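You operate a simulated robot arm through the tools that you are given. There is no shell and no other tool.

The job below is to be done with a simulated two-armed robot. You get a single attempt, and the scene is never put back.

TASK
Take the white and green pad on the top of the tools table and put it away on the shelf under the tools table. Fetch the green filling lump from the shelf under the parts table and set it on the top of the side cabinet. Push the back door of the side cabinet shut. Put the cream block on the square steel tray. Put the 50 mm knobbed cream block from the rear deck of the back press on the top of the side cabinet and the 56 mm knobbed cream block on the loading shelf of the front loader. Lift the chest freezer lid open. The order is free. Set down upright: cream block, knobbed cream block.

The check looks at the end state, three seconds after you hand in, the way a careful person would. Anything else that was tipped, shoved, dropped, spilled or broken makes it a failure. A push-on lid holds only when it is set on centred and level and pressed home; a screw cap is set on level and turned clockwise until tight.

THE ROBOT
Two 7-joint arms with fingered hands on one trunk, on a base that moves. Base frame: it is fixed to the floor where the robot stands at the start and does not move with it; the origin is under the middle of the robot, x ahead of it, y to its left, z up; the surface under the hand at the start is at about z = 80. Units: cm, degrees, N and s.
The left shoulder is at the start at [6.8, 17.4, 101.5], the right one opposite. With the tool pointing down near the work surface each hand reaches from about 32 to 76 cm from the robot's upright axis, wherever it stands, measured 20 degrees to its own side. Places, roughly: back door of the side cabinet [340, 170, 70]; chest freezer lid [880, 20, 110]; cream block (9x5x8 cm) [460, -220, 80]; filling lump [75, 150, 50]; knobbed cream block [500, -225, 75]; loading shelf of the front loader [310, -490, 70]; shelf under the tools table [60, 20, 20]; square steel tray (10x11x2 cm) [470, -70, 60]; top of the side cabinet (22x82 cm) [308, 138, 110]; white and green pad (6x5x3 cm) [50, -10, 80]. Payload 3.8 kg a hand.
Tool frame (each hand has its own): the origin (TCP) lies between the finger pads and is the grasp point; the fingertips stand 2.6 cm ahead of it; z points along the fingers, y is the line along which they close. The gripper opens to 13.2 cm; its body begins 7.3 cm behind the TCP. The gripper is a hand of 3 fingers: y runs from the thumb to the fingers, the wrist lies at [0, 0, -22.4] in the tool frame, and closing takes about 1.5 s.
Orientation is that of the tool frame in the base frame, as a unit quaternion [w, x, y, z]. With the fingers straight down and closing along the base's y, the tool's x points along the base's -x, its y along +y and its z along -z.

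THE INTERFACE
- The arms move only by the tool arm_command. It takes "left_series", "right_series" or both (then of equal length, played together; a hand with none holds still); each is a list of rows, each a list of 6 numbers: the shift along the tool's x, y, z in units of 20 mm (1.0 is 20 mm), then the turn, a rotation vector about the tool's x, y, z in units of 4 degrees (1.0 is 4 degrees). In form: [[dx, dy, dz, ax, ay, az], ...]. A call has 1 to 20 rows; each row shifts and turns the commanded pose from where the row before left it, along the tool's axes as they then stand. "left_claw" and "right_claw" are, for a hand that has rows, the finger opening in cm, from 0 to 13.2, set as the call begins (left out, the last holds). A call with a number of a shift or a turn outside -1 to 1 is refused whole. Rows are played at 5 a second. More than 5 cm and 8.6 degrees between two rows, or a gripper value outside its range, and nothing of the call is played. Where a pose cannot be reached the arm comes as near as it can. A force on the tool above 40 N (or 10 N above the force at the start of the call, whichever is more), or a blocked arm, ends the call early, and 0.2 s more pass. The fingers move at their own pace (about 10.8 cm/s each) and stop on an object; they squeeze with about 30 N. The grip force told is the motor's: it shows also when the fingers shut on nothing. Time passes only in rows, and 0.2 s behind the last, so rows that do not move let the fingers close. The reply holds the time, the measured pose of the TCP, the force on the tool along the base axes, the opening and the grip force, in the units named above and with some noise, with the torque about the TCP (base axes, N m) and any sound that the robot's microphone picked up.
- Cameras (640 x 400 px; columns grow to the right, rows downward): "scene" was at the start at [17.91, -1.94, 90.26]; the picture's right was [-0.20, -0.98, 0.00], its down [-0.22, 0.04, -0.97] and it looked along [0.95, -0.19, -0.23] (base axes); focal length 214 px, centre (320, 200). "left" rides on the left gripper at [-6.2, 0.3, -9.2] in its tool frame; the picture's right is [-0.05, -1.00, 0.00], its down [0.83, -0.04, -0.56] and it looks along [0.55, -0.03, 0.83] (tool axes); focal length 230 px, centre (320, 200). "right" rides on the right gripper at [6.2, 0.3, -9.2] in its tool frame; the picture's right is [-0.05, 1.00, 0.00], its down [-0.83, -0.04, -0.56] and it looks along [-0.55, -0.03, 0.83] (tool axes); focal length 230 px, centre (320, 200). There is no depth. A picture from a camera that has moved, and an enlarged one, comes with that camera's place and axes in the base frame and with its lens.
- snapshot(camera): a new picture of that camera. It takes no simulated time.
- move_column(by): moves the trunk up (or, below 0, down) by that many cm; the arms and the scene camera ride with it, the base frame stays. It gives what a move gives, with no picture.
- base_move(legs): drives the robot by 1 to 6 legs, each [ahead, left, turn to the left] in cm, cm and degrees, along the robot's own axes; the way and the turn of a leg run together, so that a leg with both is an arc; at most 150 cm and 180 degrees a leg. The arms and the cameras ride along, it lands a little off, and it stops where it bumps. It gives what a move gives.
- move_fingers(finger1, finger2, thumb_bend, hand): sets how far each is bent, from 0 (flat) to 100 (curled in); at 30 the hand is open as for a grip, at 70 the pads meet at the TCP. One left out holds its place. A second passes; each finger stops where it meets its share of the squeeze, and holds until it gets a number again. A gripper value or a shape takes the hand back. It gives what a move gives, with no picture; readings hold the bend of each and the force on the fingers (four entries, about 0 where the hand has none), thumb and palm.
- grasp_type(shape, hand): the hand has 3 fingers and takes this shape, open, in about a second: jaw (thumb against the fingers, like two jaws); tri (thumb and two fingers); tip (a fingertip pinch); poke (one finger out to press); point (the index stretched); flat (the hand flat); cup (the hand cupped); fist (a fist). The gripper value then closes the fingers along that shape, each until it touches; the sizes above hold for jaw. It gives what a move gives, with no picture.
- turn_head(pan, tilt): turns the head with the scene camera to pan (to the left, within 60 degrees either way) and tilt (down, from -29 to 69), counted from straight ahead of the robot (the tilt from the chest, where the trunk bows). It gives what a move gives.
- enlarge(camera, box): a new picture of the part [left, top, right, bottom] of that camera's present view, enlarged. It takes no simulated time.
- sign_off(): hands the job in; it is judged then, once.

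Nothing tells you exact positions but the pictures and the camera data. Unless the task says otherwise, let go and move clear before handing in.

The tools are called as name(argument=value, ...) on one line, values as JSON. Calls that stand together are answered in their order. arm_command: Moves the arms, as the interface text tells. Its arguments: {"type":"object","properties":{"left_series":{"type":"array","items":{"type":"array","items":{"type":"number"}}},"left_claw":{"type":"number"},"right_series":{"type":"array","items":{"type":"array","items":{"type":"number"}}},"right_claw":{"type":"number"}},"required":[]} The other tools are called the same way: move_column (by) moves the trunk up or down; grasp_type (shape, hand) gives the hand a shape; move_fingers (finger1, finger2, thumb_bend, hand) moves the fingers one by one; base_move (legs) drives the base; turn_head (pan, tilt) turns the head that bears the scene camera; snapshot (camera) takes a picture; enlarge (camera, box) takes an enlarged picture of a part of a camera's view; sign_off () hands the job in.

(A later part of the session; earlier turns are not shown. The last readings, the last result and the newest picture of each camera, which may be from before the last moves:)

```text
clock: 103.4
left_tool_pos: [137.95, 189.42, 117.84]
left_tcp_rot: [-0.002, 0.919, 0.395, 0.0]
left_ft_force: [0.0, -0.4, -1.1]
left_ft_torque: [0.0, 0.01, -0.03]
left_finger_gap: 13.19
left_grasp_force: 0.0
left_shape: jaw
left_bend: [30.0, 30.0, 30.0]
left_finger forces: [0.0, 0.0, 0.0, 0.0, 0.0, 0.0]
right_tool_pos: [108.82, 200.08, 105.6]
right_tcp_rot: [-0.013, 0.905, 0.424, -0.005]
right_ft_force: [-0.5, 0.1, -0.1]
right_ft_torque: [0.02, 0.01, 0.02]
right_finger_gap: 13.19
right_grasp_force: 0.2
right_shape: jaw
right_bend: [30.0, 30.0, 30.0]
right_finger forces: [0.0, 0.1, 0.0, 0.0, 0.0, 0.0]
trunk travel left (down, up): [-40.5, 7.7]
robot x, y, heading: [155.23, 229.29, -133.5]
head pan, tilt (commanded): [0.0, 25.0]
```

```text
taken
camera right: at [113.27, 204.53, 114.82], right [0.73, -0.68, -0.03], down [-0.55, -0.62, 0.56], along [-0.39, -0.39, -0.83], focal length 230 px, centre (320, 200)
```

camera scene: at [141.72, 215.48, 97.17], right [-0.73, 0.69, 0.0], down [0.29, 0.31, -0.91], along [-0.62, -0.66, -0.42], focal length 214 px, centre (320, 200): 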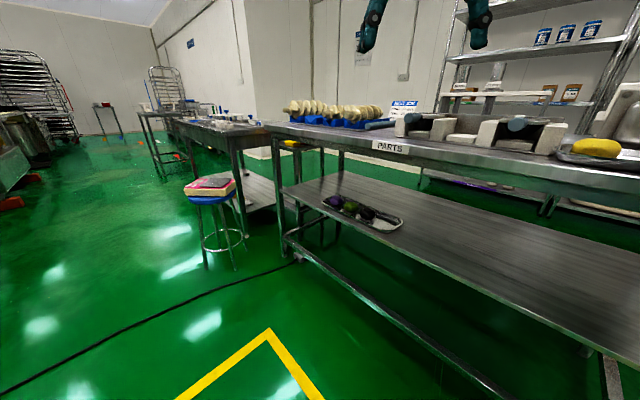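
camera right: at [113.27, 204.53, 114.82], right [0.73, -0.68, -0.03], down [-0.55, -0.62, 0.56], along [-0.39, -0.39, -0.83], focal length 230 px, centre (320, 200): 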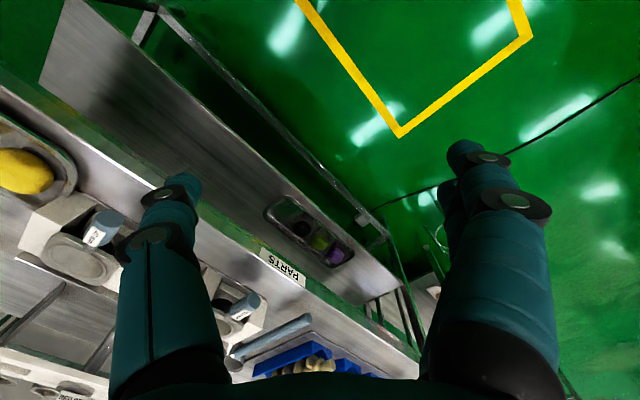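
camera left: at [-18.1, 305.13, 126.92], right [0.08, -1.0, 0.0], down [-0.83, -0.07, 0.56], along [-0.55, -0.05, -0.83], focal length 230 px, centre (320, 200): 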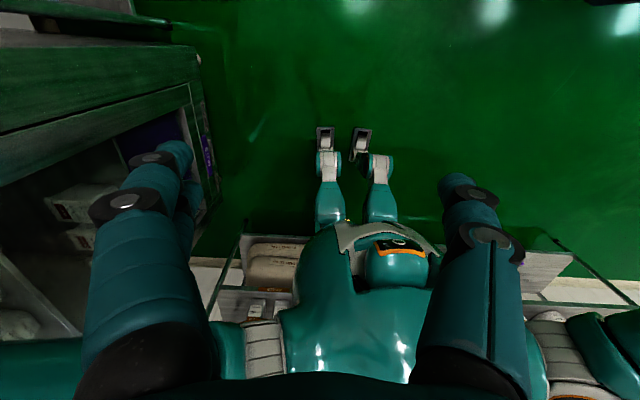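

Clear view of the tray with the three lumps near the shelf's back edge. Zooming in for exact positions.

enlarge(camera="scene", box=[300, 160, 440, 260])

enlarge(camera="right", box=[230, 150, 390, 310])

```text
4.00 times, centred on (370, 210) of scene
camera zoom: at [141.72, 215.48, 97.17], right [-0.73, 0.69, 0.0], down [0.29, 0.31, -0.91], along [-0.62, -0.66, -0.42], focal length 858 px, centre (120, 160)
```

zoom: 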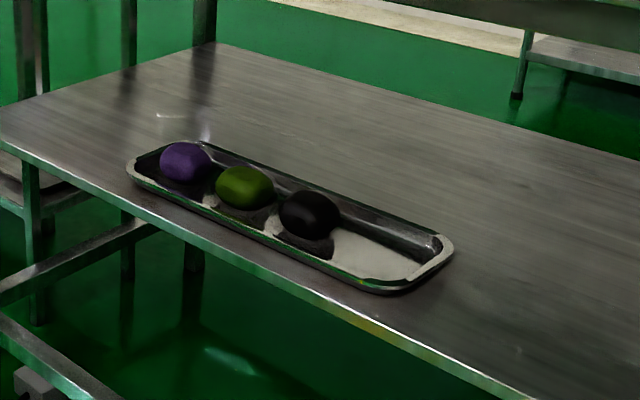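

```text
2.50 times, centred on (310, 230) of right
camera zoom: at [113.27, 204.53, 114.82], right [0.73, -0.68, -0.03], down [-0.55, -0.62, 0.56], along [-0.39, -0.39, -0.83], focal length 575 px, centre (345, 125)
```

zoom: 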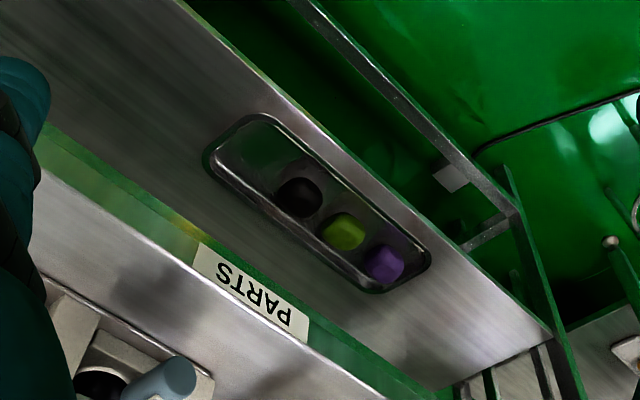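

The green lump centre is at about (71.8, 162.1, 53.5), with neighbours 9 cm to each side along y and the tray rim close by; a diagonal approach (heading ≈ -142°) leaves finger room. I turn the base, pitch the right hand 40° and stretch it out a bit.

base_move(legs=[[0, 0, -12]])

arm_command(right_series=[[-1, 0, 0, 0, -1, 0], [-1, 0, 0, 0, -1, 0], [-1, 0, 0.2, 0, -1, 0], [-1, 0, 0.3, 0, -1, 0], [-1, 0, 0.4, 0, -1, 0], [-0.8, 0, 0.4, 0, -1, 0], [0, 0, 0, 0, -1, 0], [0, 0, 0, 0, -1, 0], [0, 0, 0, 0, -1, 0], [0, 0, 0, 0, -1, 0], [0, 0, 0, 0, 0, 0]], right_claw=9)

move_column(by=-40)

snapshot(camera="scene")

snapshot(camera="right")

```text
clock: 104.6
left_tool_pos: [129.9, 194.01, 117.73]
left_tcp_rot: [-0.001, 0.955, 0.296, 0.001]
left_ft_force: [-0.8, 0.9, 0.1]
left_ft_torque: [-0.02, -0.02, -0.02]
left_finger_gap: 13.19
left_grasp_force: 0.1
left_shape: jaw
left_bend: [30.0, 30.0, 30.0]
left_finger forces: [0.1, 0.0, 0.0, 0.0, 0.0, 0.0]
right_tool_pos: [103.8, 210.39, 105.61]
right_tcp_rot: [-0.013, 0.945, 0.327, -0.004]
right_ft_force: [-0.9, -0.3, 0.0]
right_ft_torque: [0.04, -0.02, -0.01]
right_finger_gap: 13.21
right_grasp_force: 0.1
right_shape: jaw
right_bend: [30.0, 30.0, 30.0]
right_finger forces: [0.0, 0.1, 0.0, 0.0, 0.0, 0.0]
trunk travel left (down, up): [-40.5, 7.7]
robot x, y, heading: [154.78, 229.34, -145.6]
head pan, tilt (commanded): [0.0, 25.0]
```

```text
clock: 107.0
left_tool_pos: [129.95, 194.1, 117.69]
left_tcp_rot: [-0.001, 0.955, 0.296, 0.001]
left_ft_force: [-0.1, 0.0, -0.2]
left_ft_torque: [0.0, 0.0, 0.0]
left_finger_gap: 13.2
left_grasp_force: 0.0
left_shape: jaw
left_bend: [30.0, 30.0, 30.0]
left_finger forces: [0.1, 0.0, 0.0, 0.0, 0.0, 0.1]
right_tool_pos: [94.32, 203.02, 105.02]
right_tcp_rot: [0.099, 0.887, 0.311, -0.328]
right_ft_force: [0.5, 0.0, 0.3]
right_ft_torque: [0.04, 0.02, 0.0]
right_finger_gap: 9.05
right_grasp_force: 0.2
right_shape: jaw
right_bend: [68.0, 68.0, 65.0]
right_finger forces: [0.1, 0.0, 0.0, 0.0, 0.0, 0.0]
trunk travel left (down, up): [-40.5, 7.7]
robot x, y, heading: [154.97, 229.24, -145.7]
head pan, tilt (commanded): [0.0, 25.0]
```

```text
clock: 110.8
left_tool_pos: [129.98, 193.91, 77.71]
left_tcp_rot: [-0.002, 0.955, 0.297, 0.001]
left_ft_force: [-0.3, -1.5, -0.5]
left_ft_torque: [-0.01, 0.05, 0.05]
left_finger_gap: 13.21
left_grasp_force: 0.1
left_shape: jaw
left_bend: [30.0, 30.0, 30.0]
left_finger forces: [0.0, 0.0, 0.1, 0.0, 0.1, 0.1]
right_tool_pos: [94.4, 203.06, 65.06]
right_tcp_rot: [0.099, 0.887, 0.311, -0.327]
right_ft_force: [-0.1, -0.1, 0.4]
right_ft_torque: [-0.05, 0.02, -0.01]
right_finger_gap: 9.06
right_grasp_force: 0.1
right_shape: jaw
right_bend: [68.0, 68.0, 65.0]
right_finger forces: [0.0, 0.0, 0.0, 0.1, 0.0, 0.0]
trunk travel left (down, up): [-0.5, 47.7]
robot x, y, heading: [154.68, 229.2, -145.8]
head pan, tilt (commanded): [0.0, 25.0]
```

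```text
taken
camera scene: at [138.97, 218.45, 56.98], right [-0.57, 0.82, 0.0], down [0.35, 0.24, -0.91], along [-0.75, -0.51, -0.42], focal length 214 px, centre (320, 200)
```

scene: 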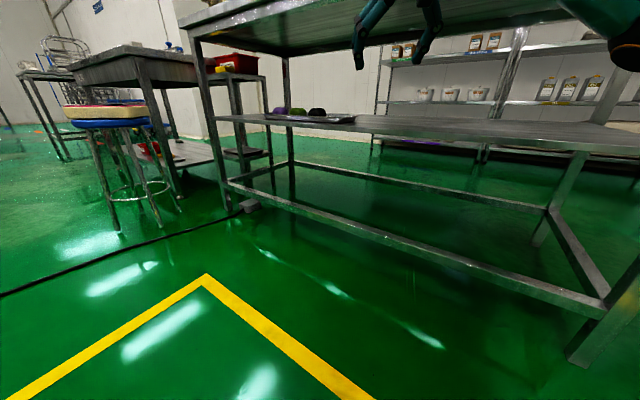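

```text
taken
camera right: at [102.93, 209.33, 68.13], right [0.58, -0.81, 0.01], down [-0.23, -0.16, 0.96], along [-0.78, -0.56, -0.28], focal length 230 px, centre (320, 200)
```

right: 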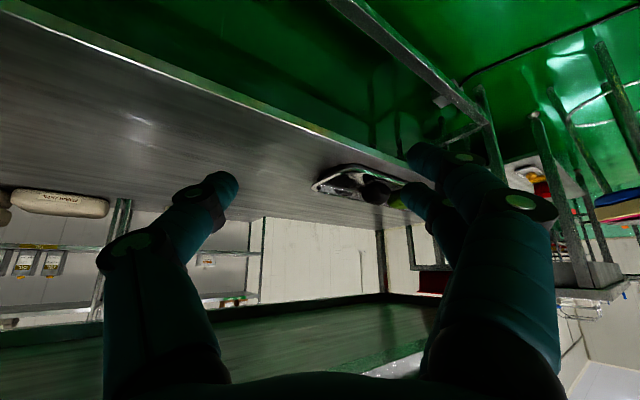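

The hand is pitched correctly. I lower it a bit and drive closer diagonally, staying just outside the table edge, for a close-up of the tray.

arm_command(right_series=[[0.642, 0.028, 0.767, 0, 0, 0], [0.642, 0.028, 0.767, 0, 0, 0], [0, 0, 0, 0, 0, 0]])

base_move(legs=[[24, 21, 0]])

snapshot(camera="right")

snapshot(camera="scene")

```text
clock: 111.6
left_tool_pos: [129.93, 193.92, 77.73]
left_tcp_rot: [-0.002, 0.955, 0.297, 0.001]
left_ft_force: [-0.6, 0.9, 0.4]
left_ft_torque: [0.0, 0.0, -0.04]
left_finger_gap: 13.19
left_grasp_force: 0.1
left_shape: jaw
left_bend: [30.0, 30.0, 30.0]
left_finger forces: [0.0, 0.0, 0.0, 0.0, 0.0, 0.0]
right_tool_pos: [94.24, 203.11, 60.9]
right_tcp_rot: [0.099, 0.887, 0.312, -0.327]
right_ft_force: [0.0, 0.3, -0.2]
right_ft_torque: [-0.01, -0.03, 0.04]
right_finger_gap: 9.03
right_grasp_force: 0.1
right_shape: jaw
right_bend: [68.0, 68.0, 65.0]
right_finger forces: [0.0, 0.0, 0.0, 0.0, 0.0, 0.1]
trunk travel left (down, up): [-0.5, 47.7]
robot x, y, heading: [155.25, 229.47, -145.4]
head pan, tilt (commanded): [0.0, 25.0]
```

```text
clock: 114.1
left_tool_pos: [121.79, 163.35, 77.69]
left_tcp_rot: [-0.002, 0.956, 0.293, 0.0]
left_ft_force: [-0.9, -1.5, 0.3]
left_ft_torque: [-0.02, -0.01, 0.03]
left_finger_gap: 13.22
left_grasp_force: 0.1
left_shape: jaw
left_bend: [30.0, 30.0, 30.0]
left_finger forces: [0.1, 0.0, 0.0, 0.0, 0.0, 0.1]
right_tool_pos: [86.21, 172.97, 60.94]
right_tcp_rot: [0.098, 0.888, 0.309, -0.327]
right_ft_force: [-0.5, 0.0, 0.1]
right_ft_torque: [-0.02, -0.01, 0.01]
right_finger_gap: 9.02
right_grasp_force: 0.1
right_shape: jaw
right_bend: [68.0, 68.0, 65.0]
right_finger forces: [0.0, 0.0, 0.0, 0.1, 0.0, 0.0]
trunk travel left (down, up): [-0.5, 47.7]
robot x, y, heading: [147.14, 198.86, -145.5]
head pan, tilt (commanded): [0.0, 25.0]
```

```text
taken
camera right: at [94.92, 179.16, 64.05], right [0.58, -0.81, 0.0], down [-0.23, -0.16, 0.96], along [-0.78, -0.56, -0.28], focal length 230 px, centre (320, 200)
```

right: 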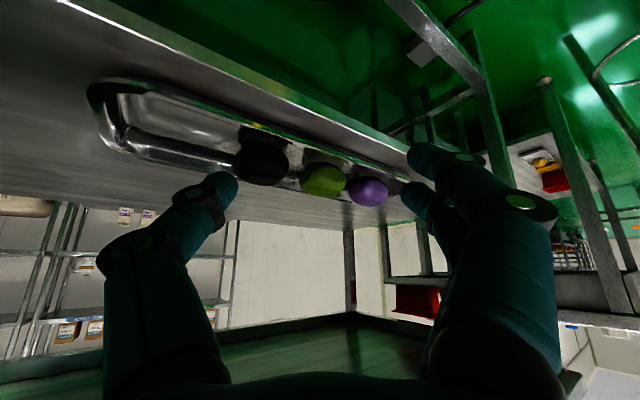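

```text
taken
camera scene: at [131.0, 187.94, 56.98], right [-0.56, 0.83, 0.0], down [0.35, 0.24, -0.91], along [-0.75, -0.51, -0.42], focal length 214 px, centre (320, 200)
```

scene: 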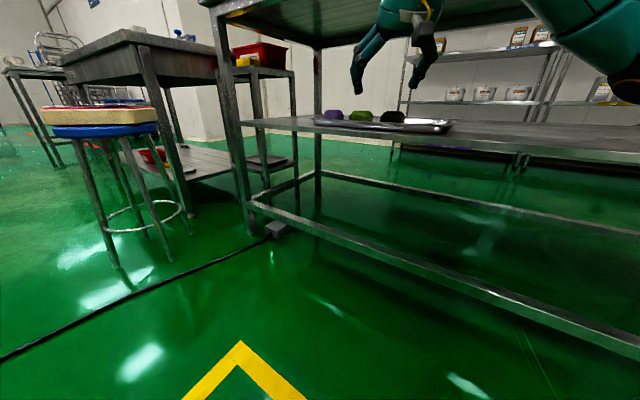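

Close view of the three lumps; zooming in.

enlarge(camera="right", box=[220, 110, 420, 230])

enlarge(camera="scene", box=[290, 60, 490, 160])

```text
3.20 times, centred on (320, 170) of right
camera zoom: at [94.92, 179.16, 64.05], right [0.58, -0.81, 0.0], down [-0.23, -0.16, 0.96], along [-0.78, -0.56, -0.28], focal length 736 px, centre (320, 296)
```

zoom: 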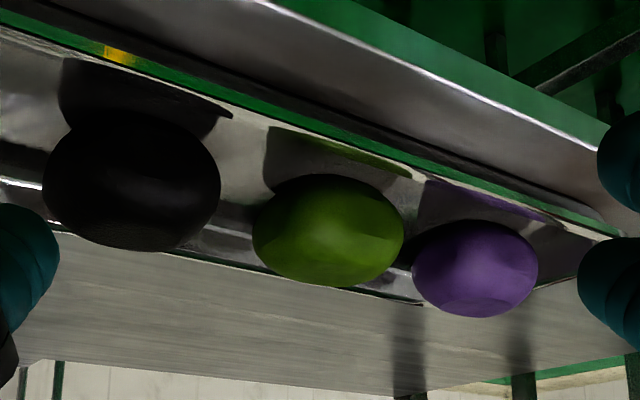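

```text
3.20 times, centred on (390, 110) of scene
camera zoom: at [131.0, 187.94, 56.98], right [-0.56, 0.83, 0.0], down [0.35, 0.24, -0.91], along [-0.75, -0.51, -0.42], focal length 686 px, centre (96, 488)
```

zoom: 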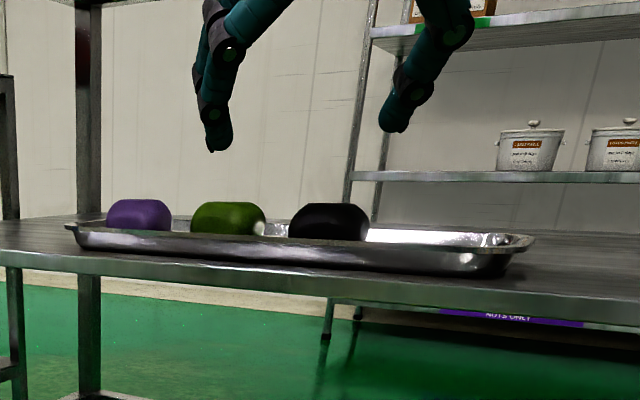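

The near tray rim is tight to the lump, so a heading of about -159° with a 7.4 cm opening and 45° pitch gives the best clearance. I back off, turn by -15.5°, and set the pitch.

base_move(legs=[[-15, 0, 0], [0, 0, -15.5]])

arm_command(right_series=[[0, 0, 0, 0, -1, 0], [0, 0, 0, 0, -0.4, 0], [0, 0, 0, 0, 0, 0], [0, 0, 0, 0, 0, 0]], right_claw=7.4)

snapshot(camera="right")

```text
clock: 116.4
left_tool_pos: [125.81, 180.01, 77.7]
left_tcp_rot: [-0.001, 0.987, 0.161, 0.0]
left_ft_force: [0.2, 0.0, 0.4]
left_ft_torque: [0.03, -0.01, 0.02]
left_finger_gap: 13.16
left_grasp_force: 0.1
left_shape: jaw
left_bend: [30.0, 30.0, 30.0]
left_finger forces: [0.0, 0.0, 0.0, 0.0, 0.0, 0.0]
right_tool_pos: [93.88, 198.67, 60.94]
right_tcp_rot: [0.052, 0.921, 0.186, -0.337]
right_ft_force: [0.6, 0.0, 1.2]
right_ft_torque: [0.01, 0.0, 0.02]
right_finger_gap: 9.03
right_grasp_force: 0.0
right_shape: jaw
right_bend: [68.0, 68.0, 65.0]
right_finger forces: [0.0, 0.1, 0.1, 0.0, 0.0, 0.0]
trunk travel left (down, up): [-0.5, 47.7]
robot x, y, heading: [159.32, 207.22, -161.5]
head pan, tilt (commanded): [0.0, 25.0]
```

```text
clock: 117.4
left_tool_pos: [125.75, 179.94, 77.71]
left_tcp_rot: [-0.001, 0.987, 0.161, 0.001]
left_ft_force: [0.3, -0.6, -0.2]
left_ft_torque: [0.01, -0.01, -0.01]
left_finger_gap: 13.19
left_grasp_force: 0.1
left_shape: jaw
left_bend: [30.0, 30.0, 30.0]
left_finger forces: [0.1, 0.0, 0.1, 0.0, 0.0, 0.0]
right_tool_pos: [94.08, 198.7, 60.97]
right_tcp_rot: [0.062, 0.904, 0.184, -0.382]
right_ft_force: [1.2, 0.6, 0.4]
right_ft_torque: [0.0, 0.01, 0.01]
right_finger_gap: 7.46
right_grasp_force: 0.1
right_shape: jaw
right_bend: [72.0, 72.0, 70.0]
right_finger forces: [0.0, 0.1, 0.0, 0.0, 0.0, 0.0]
trunk travel left (down, up): [-0.5, 47.7]
robot x, y, heading: [159.72, 207.14, -161.5]
head pan, tilt (commanded): [0.0, 25.0]
```

```text
taken
camera right: at [104.29, 202.43, 62.95], right [0.34, -0.94, 0.01], down [-0.18, -0.06, 0.98], along [-0.92, -0.34, -0.19], focal length 230 px, centre (320, 200)
```

right: 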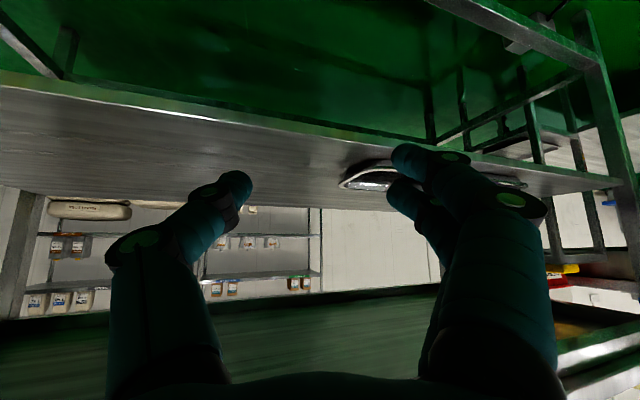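

Tool heading -159°, pitch 45°. Now I drive diagonally to the pre-grasp area.

base_move(legs=[[20, 27.3, 0]])

snapshot(camera="right")

snapshot(camera="scene")

```text
clock: 120.4
left_tool_pos: [115.94, 147.23, 77.72]
left_tcp_rot: [0.0, 0.987, 0.163, 0.001]
left_ft_force: [-0.1, -0.1, -0.8]
left_ft_torque: [-0.03, 0.01, 0.02]
left_finger_gap: 13.18
left_grasp_force: 0.1
left_shape: jaw
left_bend: [30.0, 30.0, 30.0]
left_finger forces: [0.0, 0.1, 0.0, 0.1, 0.0, 0.0]
right_tool_pos: [84.09, 165.74, 60.89]
right_tcp_rot: [0.063, 0.903, 0.185, -0.382]
right_ft_force: [0.3, -0.7, 0.2]
right_ft_torque: [0.01, -0.02, 0.03]
right_finger_gap: 7.47
right_grasp_force: 0.1
right_shape: jaw
right_bend: [72.0, 72.0, 70.0]
right_finger forces: [0.0, 0.0, 0.1, 0.0, 0.0, 0.0]
trunk travel left (down, up): [-0.5, 47.7]
robot x, y, heading: [149.72, 174.63, -161.4]
head pan, tilt (commanded): [0.0, 25.0]
```

```text
taken
camera right: at [94.33, 169.56, 62.95], right [0.35, -0.94, 0.01], down [-0.18, -0.06, 0.98], along [-0.92, -0.34, -0.19], focal length 230 px, centre (320, 200)
```

right: 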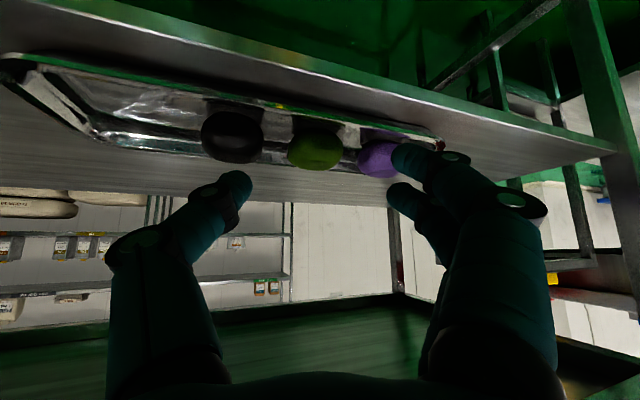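

```text
taken
camera scene: at [131.23, 168.37, 56.98], right [-0.32, 0.95, 0.0], down [0.4, 0.14, -0.91], along [-0.86, -0.29, -0.42], focal length 214 px, centre (320, 200)
```

scene: 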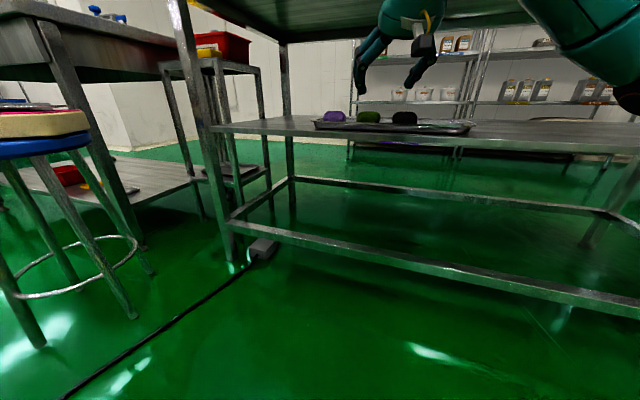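

The hand is just outside of the shelf edge with the green lump directly ahead. Zoom for precise location.

enlarge(camera="right", box=[180, 90, 460, 230])

enlarge(camera="scene", box=[300, 20, 500, 150])

```text
2.29 times, centred on (320, 160) of right
camera zoom: at [94.33, 169.56, 62.95], right [0.35, -0.94, 0.01], down [-0.18, -0.06, 0.98], along [-0.92, -0.34, -0.19], focal length 526 px, centre (320, 291)
```

zoom: 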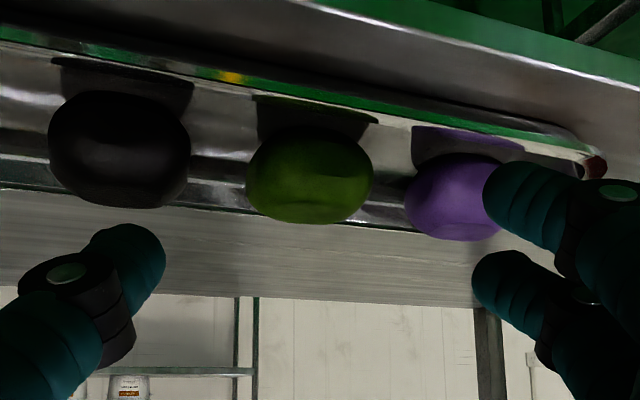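

```text
3.08 times, centred on (400, 85) of scene
camera zoom: at [131.23, 168.37, 56.98], right [-0.32, 0.95, 0.0], down [0.4, 0.14, -0.91], along [-0.86, -0.29, -0.42], focal length 660 px, centre (74, 554)
```

zoom: 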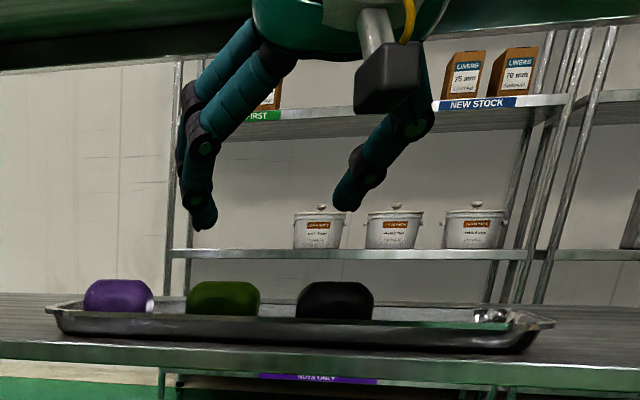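

Lump centre refined to about (72.3, 162.0). I move to the pre-grasp point in line with it (8 cm back along the tool axis).

arm_command(right_series=[[-0.9, -0.2, 0, 0, 0, 0], [-0.9, -0.2, 0, 0, 0, 0], [0, 0, 0.83, 0, 0, 0], [0, 0, 0.83, 0, 0, 0], [0, 0, 0.83, 0, 0, 0], [0, 0, 0, 0, 0, 0]])

enlarge(camera="right", box=[180, 60, 460, 230])

enlarge(camera="scene", box=[300, 20, 500, 150])

```text
clock: 121.8
left_tool_pos: [115.85, 147.24, 77.68]
left_tcp_rot: [-0.001, 0.987, 0.163, 0.0]
left_ft_force: [-1.0, 0.3, 0.2]
left_ft_torque: [-0.01, -0.01, 0.03]
left_finger_gap: 13.18
left_grasp_force: 0.2
left_shape: jaw
left_bend: [30.0, 30.0, 30.0]
left_finger forces: [0.0, 0.0, 0.0, 0.1, 0.1, 0.1]
right_tool_pos: [78.33, 164.17, 59.93]
right_tcp_rot: [0.063, 0.903, 0.185, -0.382]
right_ft_force: [-0.1, -0.1, -0.8]
right_ft_torque: [-0.01, 0.0, -0.04]
right_finger_gap: 7.47
right_grasp_force: 0.0
right_shape: jaw
right_bend: [72.0, 72.0, 70.0]
right_finger forces: [0.0, 0.0, 0.0, 0.1, 0.0, 0.0]
trunk travel left (down, up): [-0.5, 47.7]
robot x, y, heading: [149.71, 174.77, -161.0]
head pan, tilt (commanded): [0.0, 25.0]
```

```text
2.29 times, centred on (320, 145) of right
camera zoom: at [88.47, 167.96, 62.02], right [0.35, -0.94, 0.01], down [-0.18, -0.06, 0.98], along [-0.92, -0.34, -0.19], focal length 526 px, centre (320, 326)
```

zoom: 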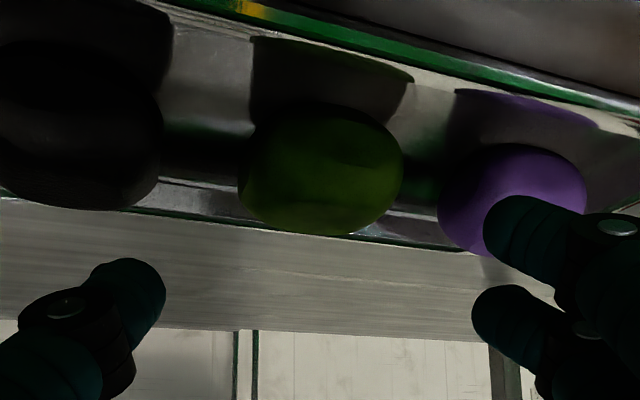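

```text
3.08 times, centred on (400, 85) of scene
camera zoom: at [131.23, 168.37, 56.98], right [-0.32, 0.95, 0.0], down [0.4, 0.14, -0.91], along [-0.86, -0.29, -0.42], focal length 660 px, centre (74, 554)
```

zoom: 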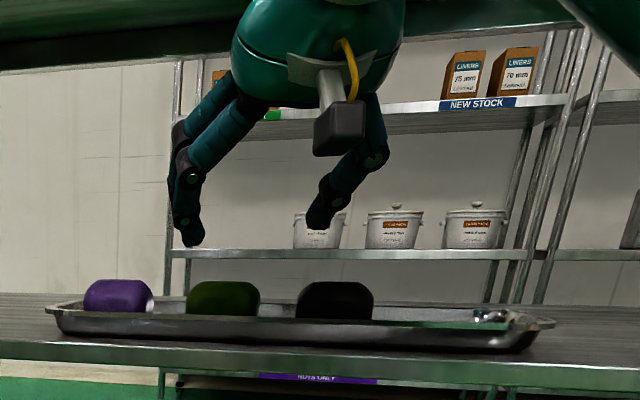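

Aligned laterally (lump centred at column 321). Advancing along the tool axis in two stages.

arm_command(right_series=[[0, 0, 0.7, 0, 0, 0], [0, 0, 0.7, 0, 0, 0], [0, 0, 0.6, 0, 0, 0], [0, 0, 0, 0, 0, 0]])

enlarge(camera="right", box=[180, 60, 460, 230])

enlarge(camera="scene", box=[300, 20, 500, 150])

```text
clock: 122.8
left_tool_pos: [115.86, 147.28, 77.68]
left_tcp_rot: [-0.001, 0.987, 0.163, 0.001]
left_ft_force: [0.6, -0.3, 0.0]
left_ft_torque: [0.01, 0.0, 0.0]
left_finger_gap: 13.19
left_grasp_force: 0.1
left_shape: jaw
left_bend: [30.0, 30.0, 30.0]
left_finger forces: [0.0, 0.0, 0.0, 0.0, 0.0, 0.0]
right_tool_pos: [75.56, 163.08, 57.11]
right_tcp_rot: [0.062, 0.903, 0.185, -0.382]
right_ft_force: [-0.1, 1.4, 0.5]
right_ft_torque: [0.02, -0.01, 0.01]
right_finger_gap: 7.47
right_grasp_force: 0.1
right_shape: jaw
right_bend: [72.0, 72.0, 70.0]
right_finger forces: [0.0, 0.0, 0.1, 0.0, 0.0, 0.0]
trunk travel left (down, up): [-0.5, 47.7]
robot x, y, heading: [149.5, 174.48, -161.1]
head pan, tilt (commanded): [0.0, 25.0]
```

```text
2.29 times, centred on (320, 145) of right
camera zoom: at [85.71, 167.0, 59.2], right [0.35, -0.94, 0.01], down [-0.18, -0.06, 0.98], along [-0.92, -0.34, -0.19], focal length 526 px, centre (320, 326)
```

zoom: 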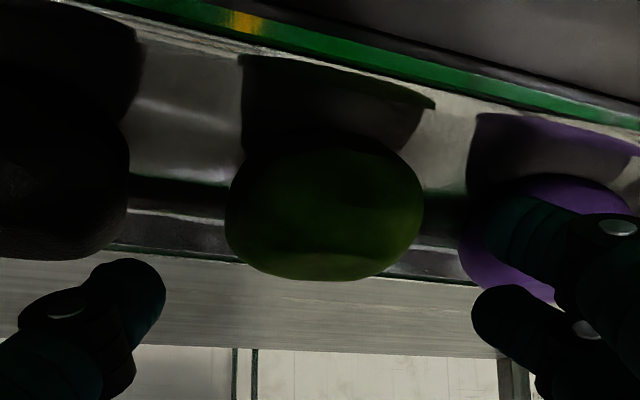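

```text
3.08 times, centred on (400, 85) of scene
camera zoom: at [131.23, 168.37, 56.98], right [-0.32, 0.95, 0.0], down [0.4, 0.14, -0.91], along [-0.86, -0.29, -0.42], focal length 660 px, centre (74, 554)
```

zoom: 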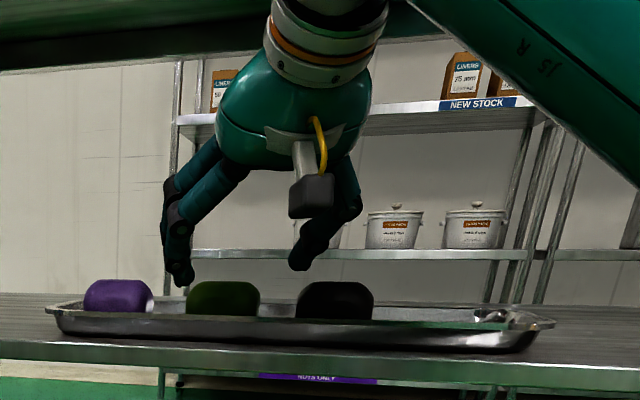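

Still centred. Advancing the last 3.8 cm with a 0.2 cm lateral correction.

arm_command(right_series=[[0, 0.1, 0.5, 0, 0, 0], [0, 0, 0.5, 0, 0, 0], [0, 0, 0.5, 0, 0, 0], [0, 0, 0.4, 0, 0, 0], [0, 0, 0, 0, 0, 0]])

enlarge(camera="right", box=[180, 60, 460, 230])

enlarge(camera="scene", box=[300, 20, 500, 150])

```text
clock: 124.0
left_tool_pos: [115.87, 147.21, 77.79]
left_tcp_rot: [-0.001, 0.986, 0.164, 0.001]
left_ft_force: [0.4, 0.0, -0.3]
left_ft_torque: [0.03, 0.01, 0.01]
left_finger_gap: 13.16
left_grasp_force: 0.1
left_shape: jaw
left_bend: [30.0, 30.0, 30.0]
left_finger forces: [0.0, 0.0, 0.0, 0.1, 0.1, 0.0]
right_tool_pos: [73.06, 162.05, 54.53]
right_tcp_rot: [0.063, 0.903, 0.185, -0.382]
right_ft_force: [0.8, 0.3, -0.9]
right_ft_torque: [0.0, 0.0, -0.01]
right_finger_gap: 7.45
right_grasp_force: 0.1
right_shape: jaw
right_bend: [72.0, 72.0, 70.0]
right_finger forces: [0.0, 0.1, 0.0, 0.0, 0.1, 0.0]
trunk travel left (down, up): [-0.5, 47.7]
robot x, y, heading: [149.72, 174.65, -161.1]
head pan, tilt (commanded): [0.0, 25.0]
```

```text
2.29 times, centred on (320, 145) of right
camera zoom: at [83.25, 165.91, 56.61], right [0.35, -0.94, 0.01], down [-0.18, -0.06, 0.98], along [-0.92, -0.34, -0.19], focal length 526 px, centre (320, 326)
```

zoom: 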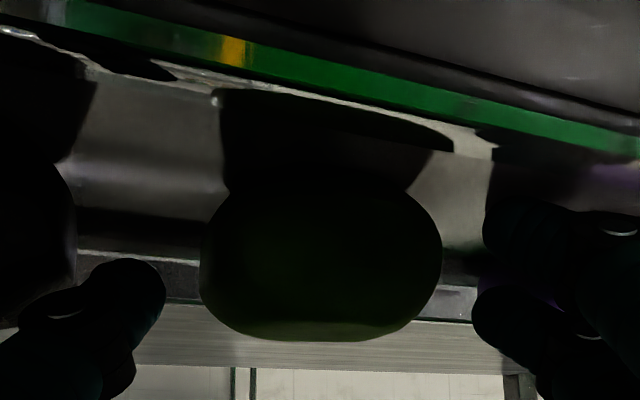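

```text
3.08 times, centred on (400, 85) of scene
camera zoom: at [131.23, 168.37, 56.98], right [-0.32, 0.95, 0.0], down [0.4, 0.14, -0.91], along [-0.86, -0.29, -0.42], focal length 660 px, centre (74, 554)
```

zoom: 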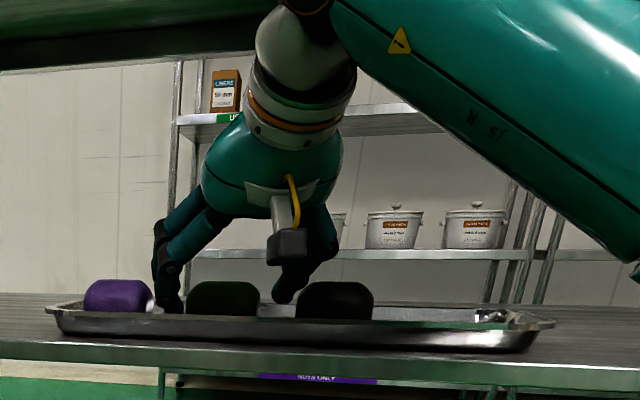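

Fingers are symmetric around the green lump with no contact. Closing.

arm_command(right_series=[[0, 0, 0, 0, 0, 0], [0, 0, 0, 0, 0, 0], [0, 0, 0, 0, 0, 0], [0, 0, 0, 0, 0, 0], [0, 0, 0, 0, 0, 0], [0, 0, 0, 0, 0, 0]], right_claw=3)

enlarge(camera="right", box=[180, 60, 460, 230])

enlarge(camera="scene", box=[300, 20, 500, 150])

```text
clock: 125.4
left_tool_pos: [115.88, 147.3, 77.75]
left_tcp_rot: [-0.001, 0.986, 0.164, 0.001]
left_ft_force: [0.1, 0.2, 0.5]
left_ft_torque: [-0.02, -0.02, 0.0]
left_finger_gap: 13.16
left_grasp_force: 0.0
left_shape: jaw
left_bend: [30.0, 30.0, 30.0]
left_finger forces: [0.1, 0.0, 0.1, 0.0, 0.0, 0.1]
right_tool_pos: [72.97, 162.01, 54.55]
right_tcp_rot: [0.062, 0.903, 0.185, -0.382]
right_ft_force: [-0.2, -0.3, -0.3]
right_ft_torque: [0.02, 0.02, 0.0]
right_finger_gap: 0.0
right_grasp_force: 30.2
right_shape: jaw
right_bend: [71.0, 71.0, 73.0]
right_finger forces: [0.0, 0.1, 0.0, 0.0, 0.1, 0.0]
trunk travel left (down, up): [-0.5, 47.7]
robot x, y, heading: [149.61, 174.61, -161.3]
head pan, tilt (commanded): [0.0, 25.0]
```

```text
2.29 times, centred on (320, 145) of right
camera zoom: at [83.26, 165.91, 56.62], right [0.35, -0.94, 0.01], down [-0.18, -0.06, 0.98], along [-0.92, -0.34, -0.19], focal length 526 px, centre (320, 326)
```

zoom: 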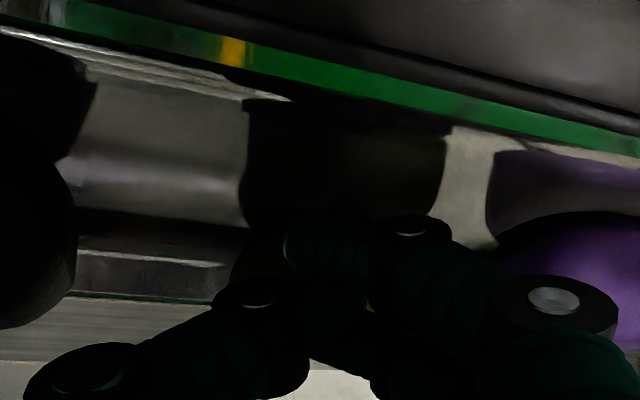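

```text
3.08 times, centred on (400, 85) of scene
camera zoom: at [131.23, 168.37, 56.98], right [-0.32, 0.95, 0.0], down [0.4, 0.14, -0.91], along [-0.86, -0.29, -0.42], focal length 660 px, centre (74, 554)
```

zoom: 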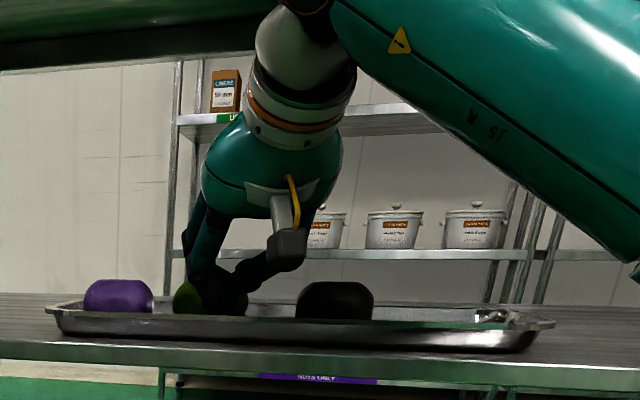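

The fingers closed on nothing — the lump slipped forward out of the grip. I back off slightly along the tool axis, open and look.

arm_command(right_series=[[0, 0, -0.5, 0, 0, 0], [0, 0, -0.8, 0, 0, 0], [0, 0, -0.8, 0, 0, 0], [0, 0, -0.8, 0, 0, 0], [0, 0, 0, 0, 0, 0]])

arm_command(right_series=[[0, 0, -0.5, 0, 0, 0], [0, 0, -0.5, 0, 0, 0], [0, 0, 0, 0, 0, 0], [0, 0, 0, 0, 0, 0]], right_claw=7.4)

snapshot(camera="right")

enlarge(camera="right", box=[180, 60, 460, 230])

enlarge(camera="scene", box=[300, 20, 500, 150])

```text
clock: 126.6
left_tool_pos: [115.96, 147.35, 77.8]
left_tcp_rot: [-0.001, 0.987, 0.163, 0.001]
left_ft_force: [-1.5, 0.4, -0.2]
left_ft_torque: [0.02, 0.01, 0.0]
left_finger_gap: 13.19
left_grasp_force: 0.1
left_shape: jaw
left_bend: [30.0, 30.0, 30.0]
left_finger forces: [0.0, 0.0, 0.1, 0.1, 0.0, 0.0]
right_tool_pos: [76.96, 163.5, 58.57]
right_tcp_rot: [0.063, 0.903, 0.185, -0.382]
right_ft_force: [0.2, -0.1, 0.3]
right_ft_torque: [0.02, 0.01, 0.03]
right_finger_gap: 0.02
right_grasp_force: 30.0
right_shape: jaw
right_bend: [71.0, 71.0, 73.0]
right_finger forces: [0.0, 0.1, 0.0, 0.0, 0.0, 0.0]
trunk travel left (down, up): [-0.5, 47.7]
robot x, y, heading: [149.61, 174.47, -161.1]
head pan, tilt (commanded): [0.0, 25.0]
```

```text
clock: 127.6
left_tool_pos: [115.9, 147.26, 77.72]
left_tcp_rot: [-0.001, 0.987, 0.163, 0.001]
left_ft_force: [-0.4, 0.7, 0.7]
left_ft_torque: [-0.03, 0.01, 0.03]
left_finger_gap: 13.16
left_grasp_force: 0.0
left_shape: jaw
left_bend: [30.0, 30.0, 30.0]
left_finger forces: [0.0, 0.0, 0.0, 0.0, 0.0, 0.0]
right_tool_pos: [78.27, 164.05, 60.1]
right_tcp_rot: [0.063, 0.903, 0.185, -0.382]
right_ft_force: [-0.3, -0.7, -0.2]
right_ft_torque: [0.0, 0.01, -0.04]
right_finger_gap: 7.35
right_grasp_force: 0.1
right_shape: jaw
right_bend: [72.0, 72.0, 70.0]
right_finger forces: [0.0, 0.0, 0.0, 0.0, 0.0, 0.0]
trunk travel left (down, up): [-0.5, 47.7]
robot x, y, heading: [149.63, 174.23, -161.2]
head pan, tilt (commanded): [0.0, 25.0]
```

```text
taken
camera right: at [88.49, 167.88, 62.07], right [0.35, -0.94, 0.01], down [-0.18, -0.06, 0.98], along [-0.92, -0.34, -0.19], focal length 230 px, centre (320, 200)
```

right: 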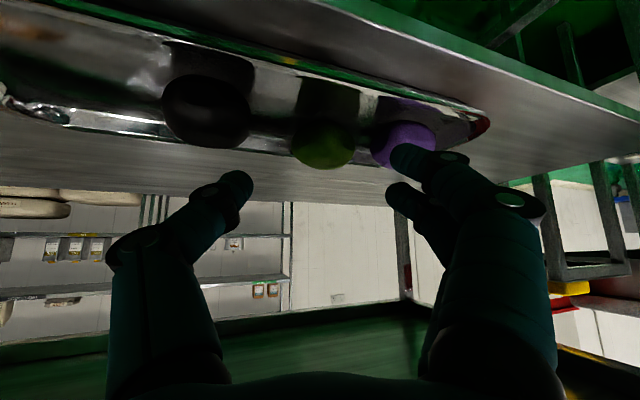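

```text
2.29 times, centred on (320, 145) of right
camera zoom: at [88.49, 167.88, 62.07], right [0.35, -0.94, 0.01], down [-0.18, -0.06, 0.98], along [-0.92, -0.34, -0.19], focal length 526 px, centre (320, 326)
```

zoom: 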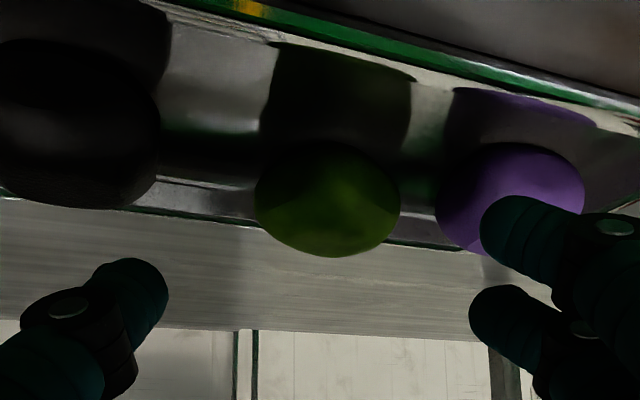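

```text
3.08 times, centred on (400, 85) of scene
camera zoom: at [131.23, 168.37, 56.98], right [-0.32, 0.95, 0.0], down [0.4, 0.14, -0.91], along [-0.86, -0.29, -0.42], focal length 660 px, centre (74, 554)
```

zoom: 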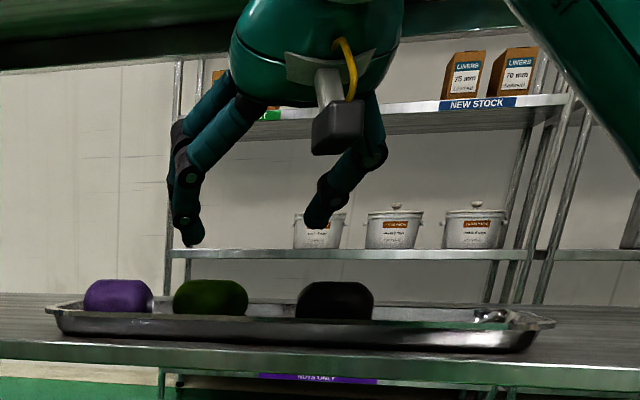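

Triangulating from several views shows that the lump (and shelf) sit lower than I assumed: centre z≈51.9, and the green lump is now at about (67.6, 159.8), near the tray's middle and closer to the purple one. A cleaner approach is from the other diagonal (tool heading ≈160°), so I back off and turn.

base_move(legs=[[-20, 0, 0], [0, 0, -26.5]])

arm_command(right_series=[[0, 0, 0, 0.83, 0.03, 0.82], [0, 0, 0, 0.83, 0.03, 0.82], [0, 0, 0, 0.83, 0.03, 0.82], [0, 0, 0, 0, 0, 0]])

snapshot(camera="scene")

snapshot(camera="right")

```text
clock: 130.5
left_tool_pos: [126.16, 171.29, 77.78]
left_tcp_rot: [-0.001, 0.998, -0.063, 0.0]
left_ft_force: [1.2, -0.1, 0.4]
left_ft_torque: [-0.01, -0.01, -0.01]
left_finger_gap: 13.19
left_grasp_force: 0.0
left_shape: jaw
left_bend: [30.0, 30.0, 30.0]
left_finger forces: [0.0, 0.1, 0.1, 0.0, 0.0, 0.1]
right_tool_pos: [99.75, 202.95, 59.93]
right_tcp_rot: [-0.024, 0.922, -0.023, -0.386]
right_ft_force: [0.5, -0.4, -0.2]
right_ft_torque: [0.01, 0.01, 0.0]
right_finger_gap: 7.31
right_grasp_force: 0.1
right_shape: jaw
right_bend: [72.0, 72.0, 70.0]
right_finger forces: [0.0, 0.0, 0.0, 0.1, 0.1, 0.1]
trunk travel left (down, up): [-0.5, 47.7]
robot x, y, heading: [168.67, 180.91, 173.1]
head pan, tilt (commanded): [0.0, 25.0]
```

```text
clock: 131.5
left_tool_pos: [126.3, 171.17, 77.62]
left_tcp_rot: [-0.001, 0.998, -0.063, 0.001]
left_ft_force: [-0.3, -1.0, -0.4]
left_ft_torque: [0.0, 0.02, 0.0]
left_finger_gap: 13.2
left_grasp_force: 0.0
left_shape: jaw
left_bend: [30.0, 30.0, 30.0]
left_finger forces: [0.1, 0.1, 0.0, 0.0, 0.1, 0.0]
right_tool_pos: [99.72, 202.93, 59.95]
right_tcp_rot: [-0.071, 0.912, -0.136, -0.381]
right_ft_force: [0.3, -0.4, -0.4]
right_ft_torque: [-0.02, -0.01, -0.03]
right_finger_gap: 7.32
right_grasp_force: 0.0
right_shape: jaw
right_bend: [72.0, 72.0, 70.0]
right_finger forces: [0.0, 0.0, 0.0, 0.0, 0.0, 0.1]
trunk travel left (down, up): [-0.5, 47.7]
robot x, y, heading: [168.39, 181.25, 172.6]
head pan, tilt (commanded): [0.0, 25.0]
```

```text
taken
camera scene: at [149.32, 183.5, 56.98], right [0.13, 0.99, 0.0], down [0.42, -0.05, -0.91], along [-0.9, 0.11, -0.42], focal length 214 px, centre (320, 200)
```

scene: 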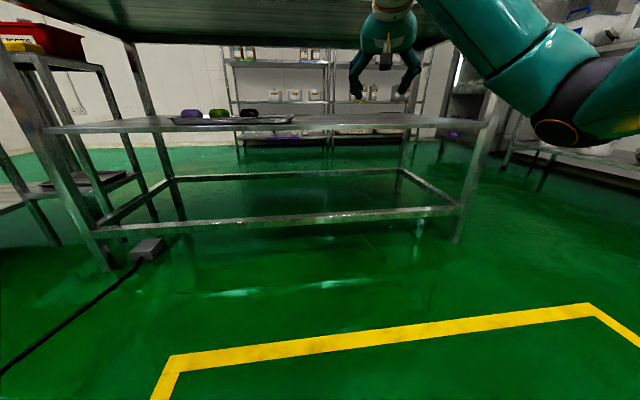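

```text
taken
camera right: at [110.13, 199.33, 62.07], right [-0.34, -0.94, 0.01], down [-0.17, 0.07, 0.98], along [-0.93, 0.33, -0.19], focal length 230 px, centre (320, 200)
```

right: 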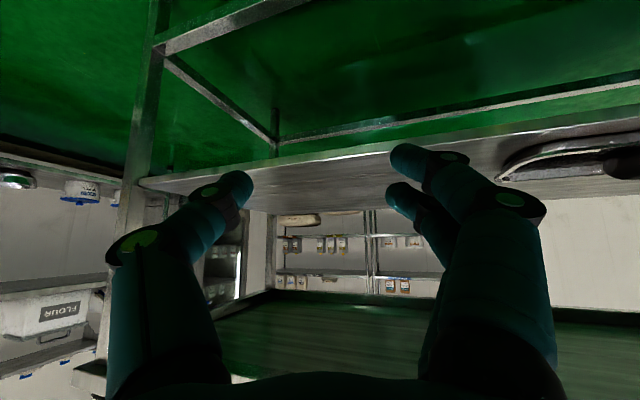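

Tool heading is 161°, pitch 45°. Before going in, I check the table apron's underside height by tilting the head up.

turn_head(pan=0, tilt=0)

snapshot(camera="scene")

```text
clock: 132.4
left_tool_pos: [126.18, 171.3, 77.61]
left_tcp_rot: [-0.001, 0.998, -0.062, 0.0]
left_ft_force: [0.4, 0.0, 0.0]
left_ft_torque: [-0.03, 0.0, 0.01]
left_finger_gap: 13.19
left_grasp_force: 0.0
left_shape: jaw
left_bend: [30.0, 30.0, 30.0]
left_finger forces: [0.0, 0.0, 0.0, 0.1, 0.1, 0.1]
right_tool_pos: [99.87, 203.03, 60.04]
right_tcp_rot: [-0.072, 0.912, -0.136, -0.38]
right_ft_force: [0.1, 0.5, -0.2]
right_ft_torque: [0.01, 0.04, -0.02]
right_finger_gap: 7.31
right_grasp_force: 0.1
right_shape: jaw
right_bend: [72.0, 72.0, 70.0]
right_finger forces: [0.0, 0.0, 0.0, 0.0, 0.1, 0.0]
trunk travel left (down, up): [-0.5, 47.7]
robot x, y, heading: [168.37, 181.23, 172.8]
head pan, tilt (commanded): [0.0, 0.0]
```

```text
taken
camera scene: at [149.53, 183.47, 61.01], right [0.13, 0.99, 0.0], down [0.0, 0.0, -1.0], along [-0.99, 0.13, 0.0], focal length 214 px, centre (320, 200)
```

scene: 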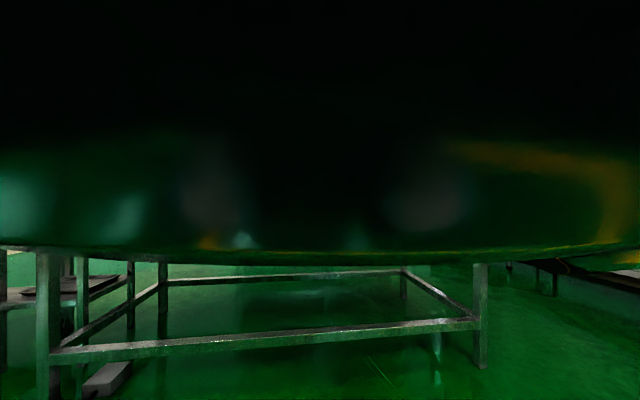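

turn_head(pan=0, tilt=16)

snapshot(camera="scene")

enlarge(camera="scene", box=[100, 0, 420, 200])

```text
clock: 133.2
left_tool_pos: [126.19, 171.36, 77.75]
left_tcp_rot: [0.0, 0.998, -0.063, 0.001]
left_ft_force: [1.0, -0.6, 0.4]
left_ft_torque: [0.0, 0.03, 0.0]
left_finger_gap: 13.19
left_grasp_force: 0.1
left_shape: jaw
left_bend: [30.0, 30.0, 30.0]
left_finger forces: [0.0, 0.0, 0.1, 0.0, 0.0, 0.0]
right_tool_pos: [99.82, 203.01, 59.93]
right_tcp_rot: [-0.073, 0.912, -0.136, -0.38]
right_ft_force: [-0.1, 0.0, 0.2]
right_ft_torque: [0.01, 0.01, 0.01]
right_finger_gap: 7.34
right_grasp_force: 0.2
right_shape: jaw
right_bend: [72.0, 72.0, 70.0]
right_finger forces: [0.0, 0.0, 0.0, 0.0, 0.0, 0.0]
trunk travel left (down, up): [-0.5, 47.7]
robot x, y, heading: [168.83, 181.31, 173.1]
head pan, tilt (commanded): [0.0, 16.0]
```

```text
taken
camera scene: at [149.19, 183.51, 58.44], right [0.13, 0.99, 0.0], down [0.27, -0.03, -0.96], along [-0.95, 0.12, -0.27], focal length 214 px, centre (320, 200)
```

scene: 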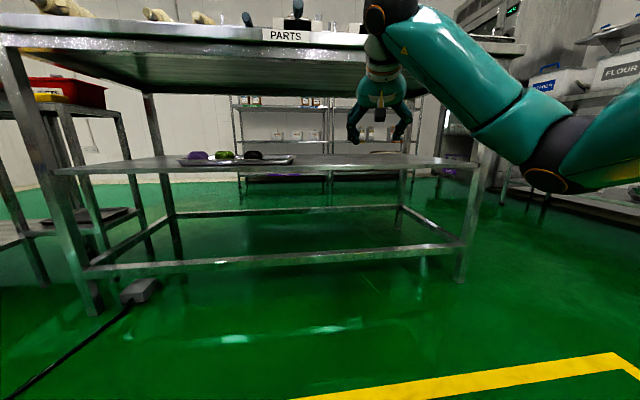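

```text
2.00 times, centred on (260, 100) of scene
camera zoom: at [149.19, 183.51, 58.44], right [0.13, 0.99, 0.0], down [0.27, -0.03, -0.96], along [-0.95, 0.12, -0.27], focal length 429 px, centre (440, 400)
```

zoom: 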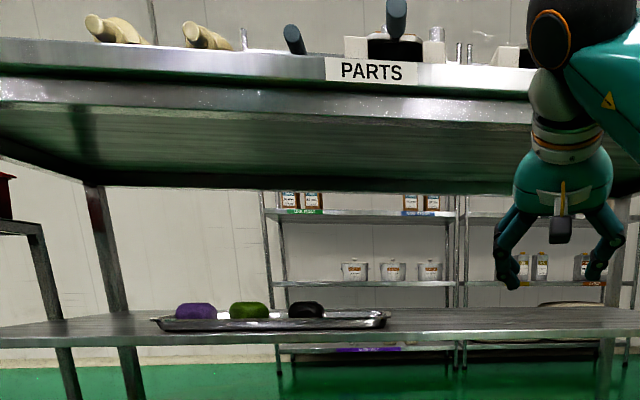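

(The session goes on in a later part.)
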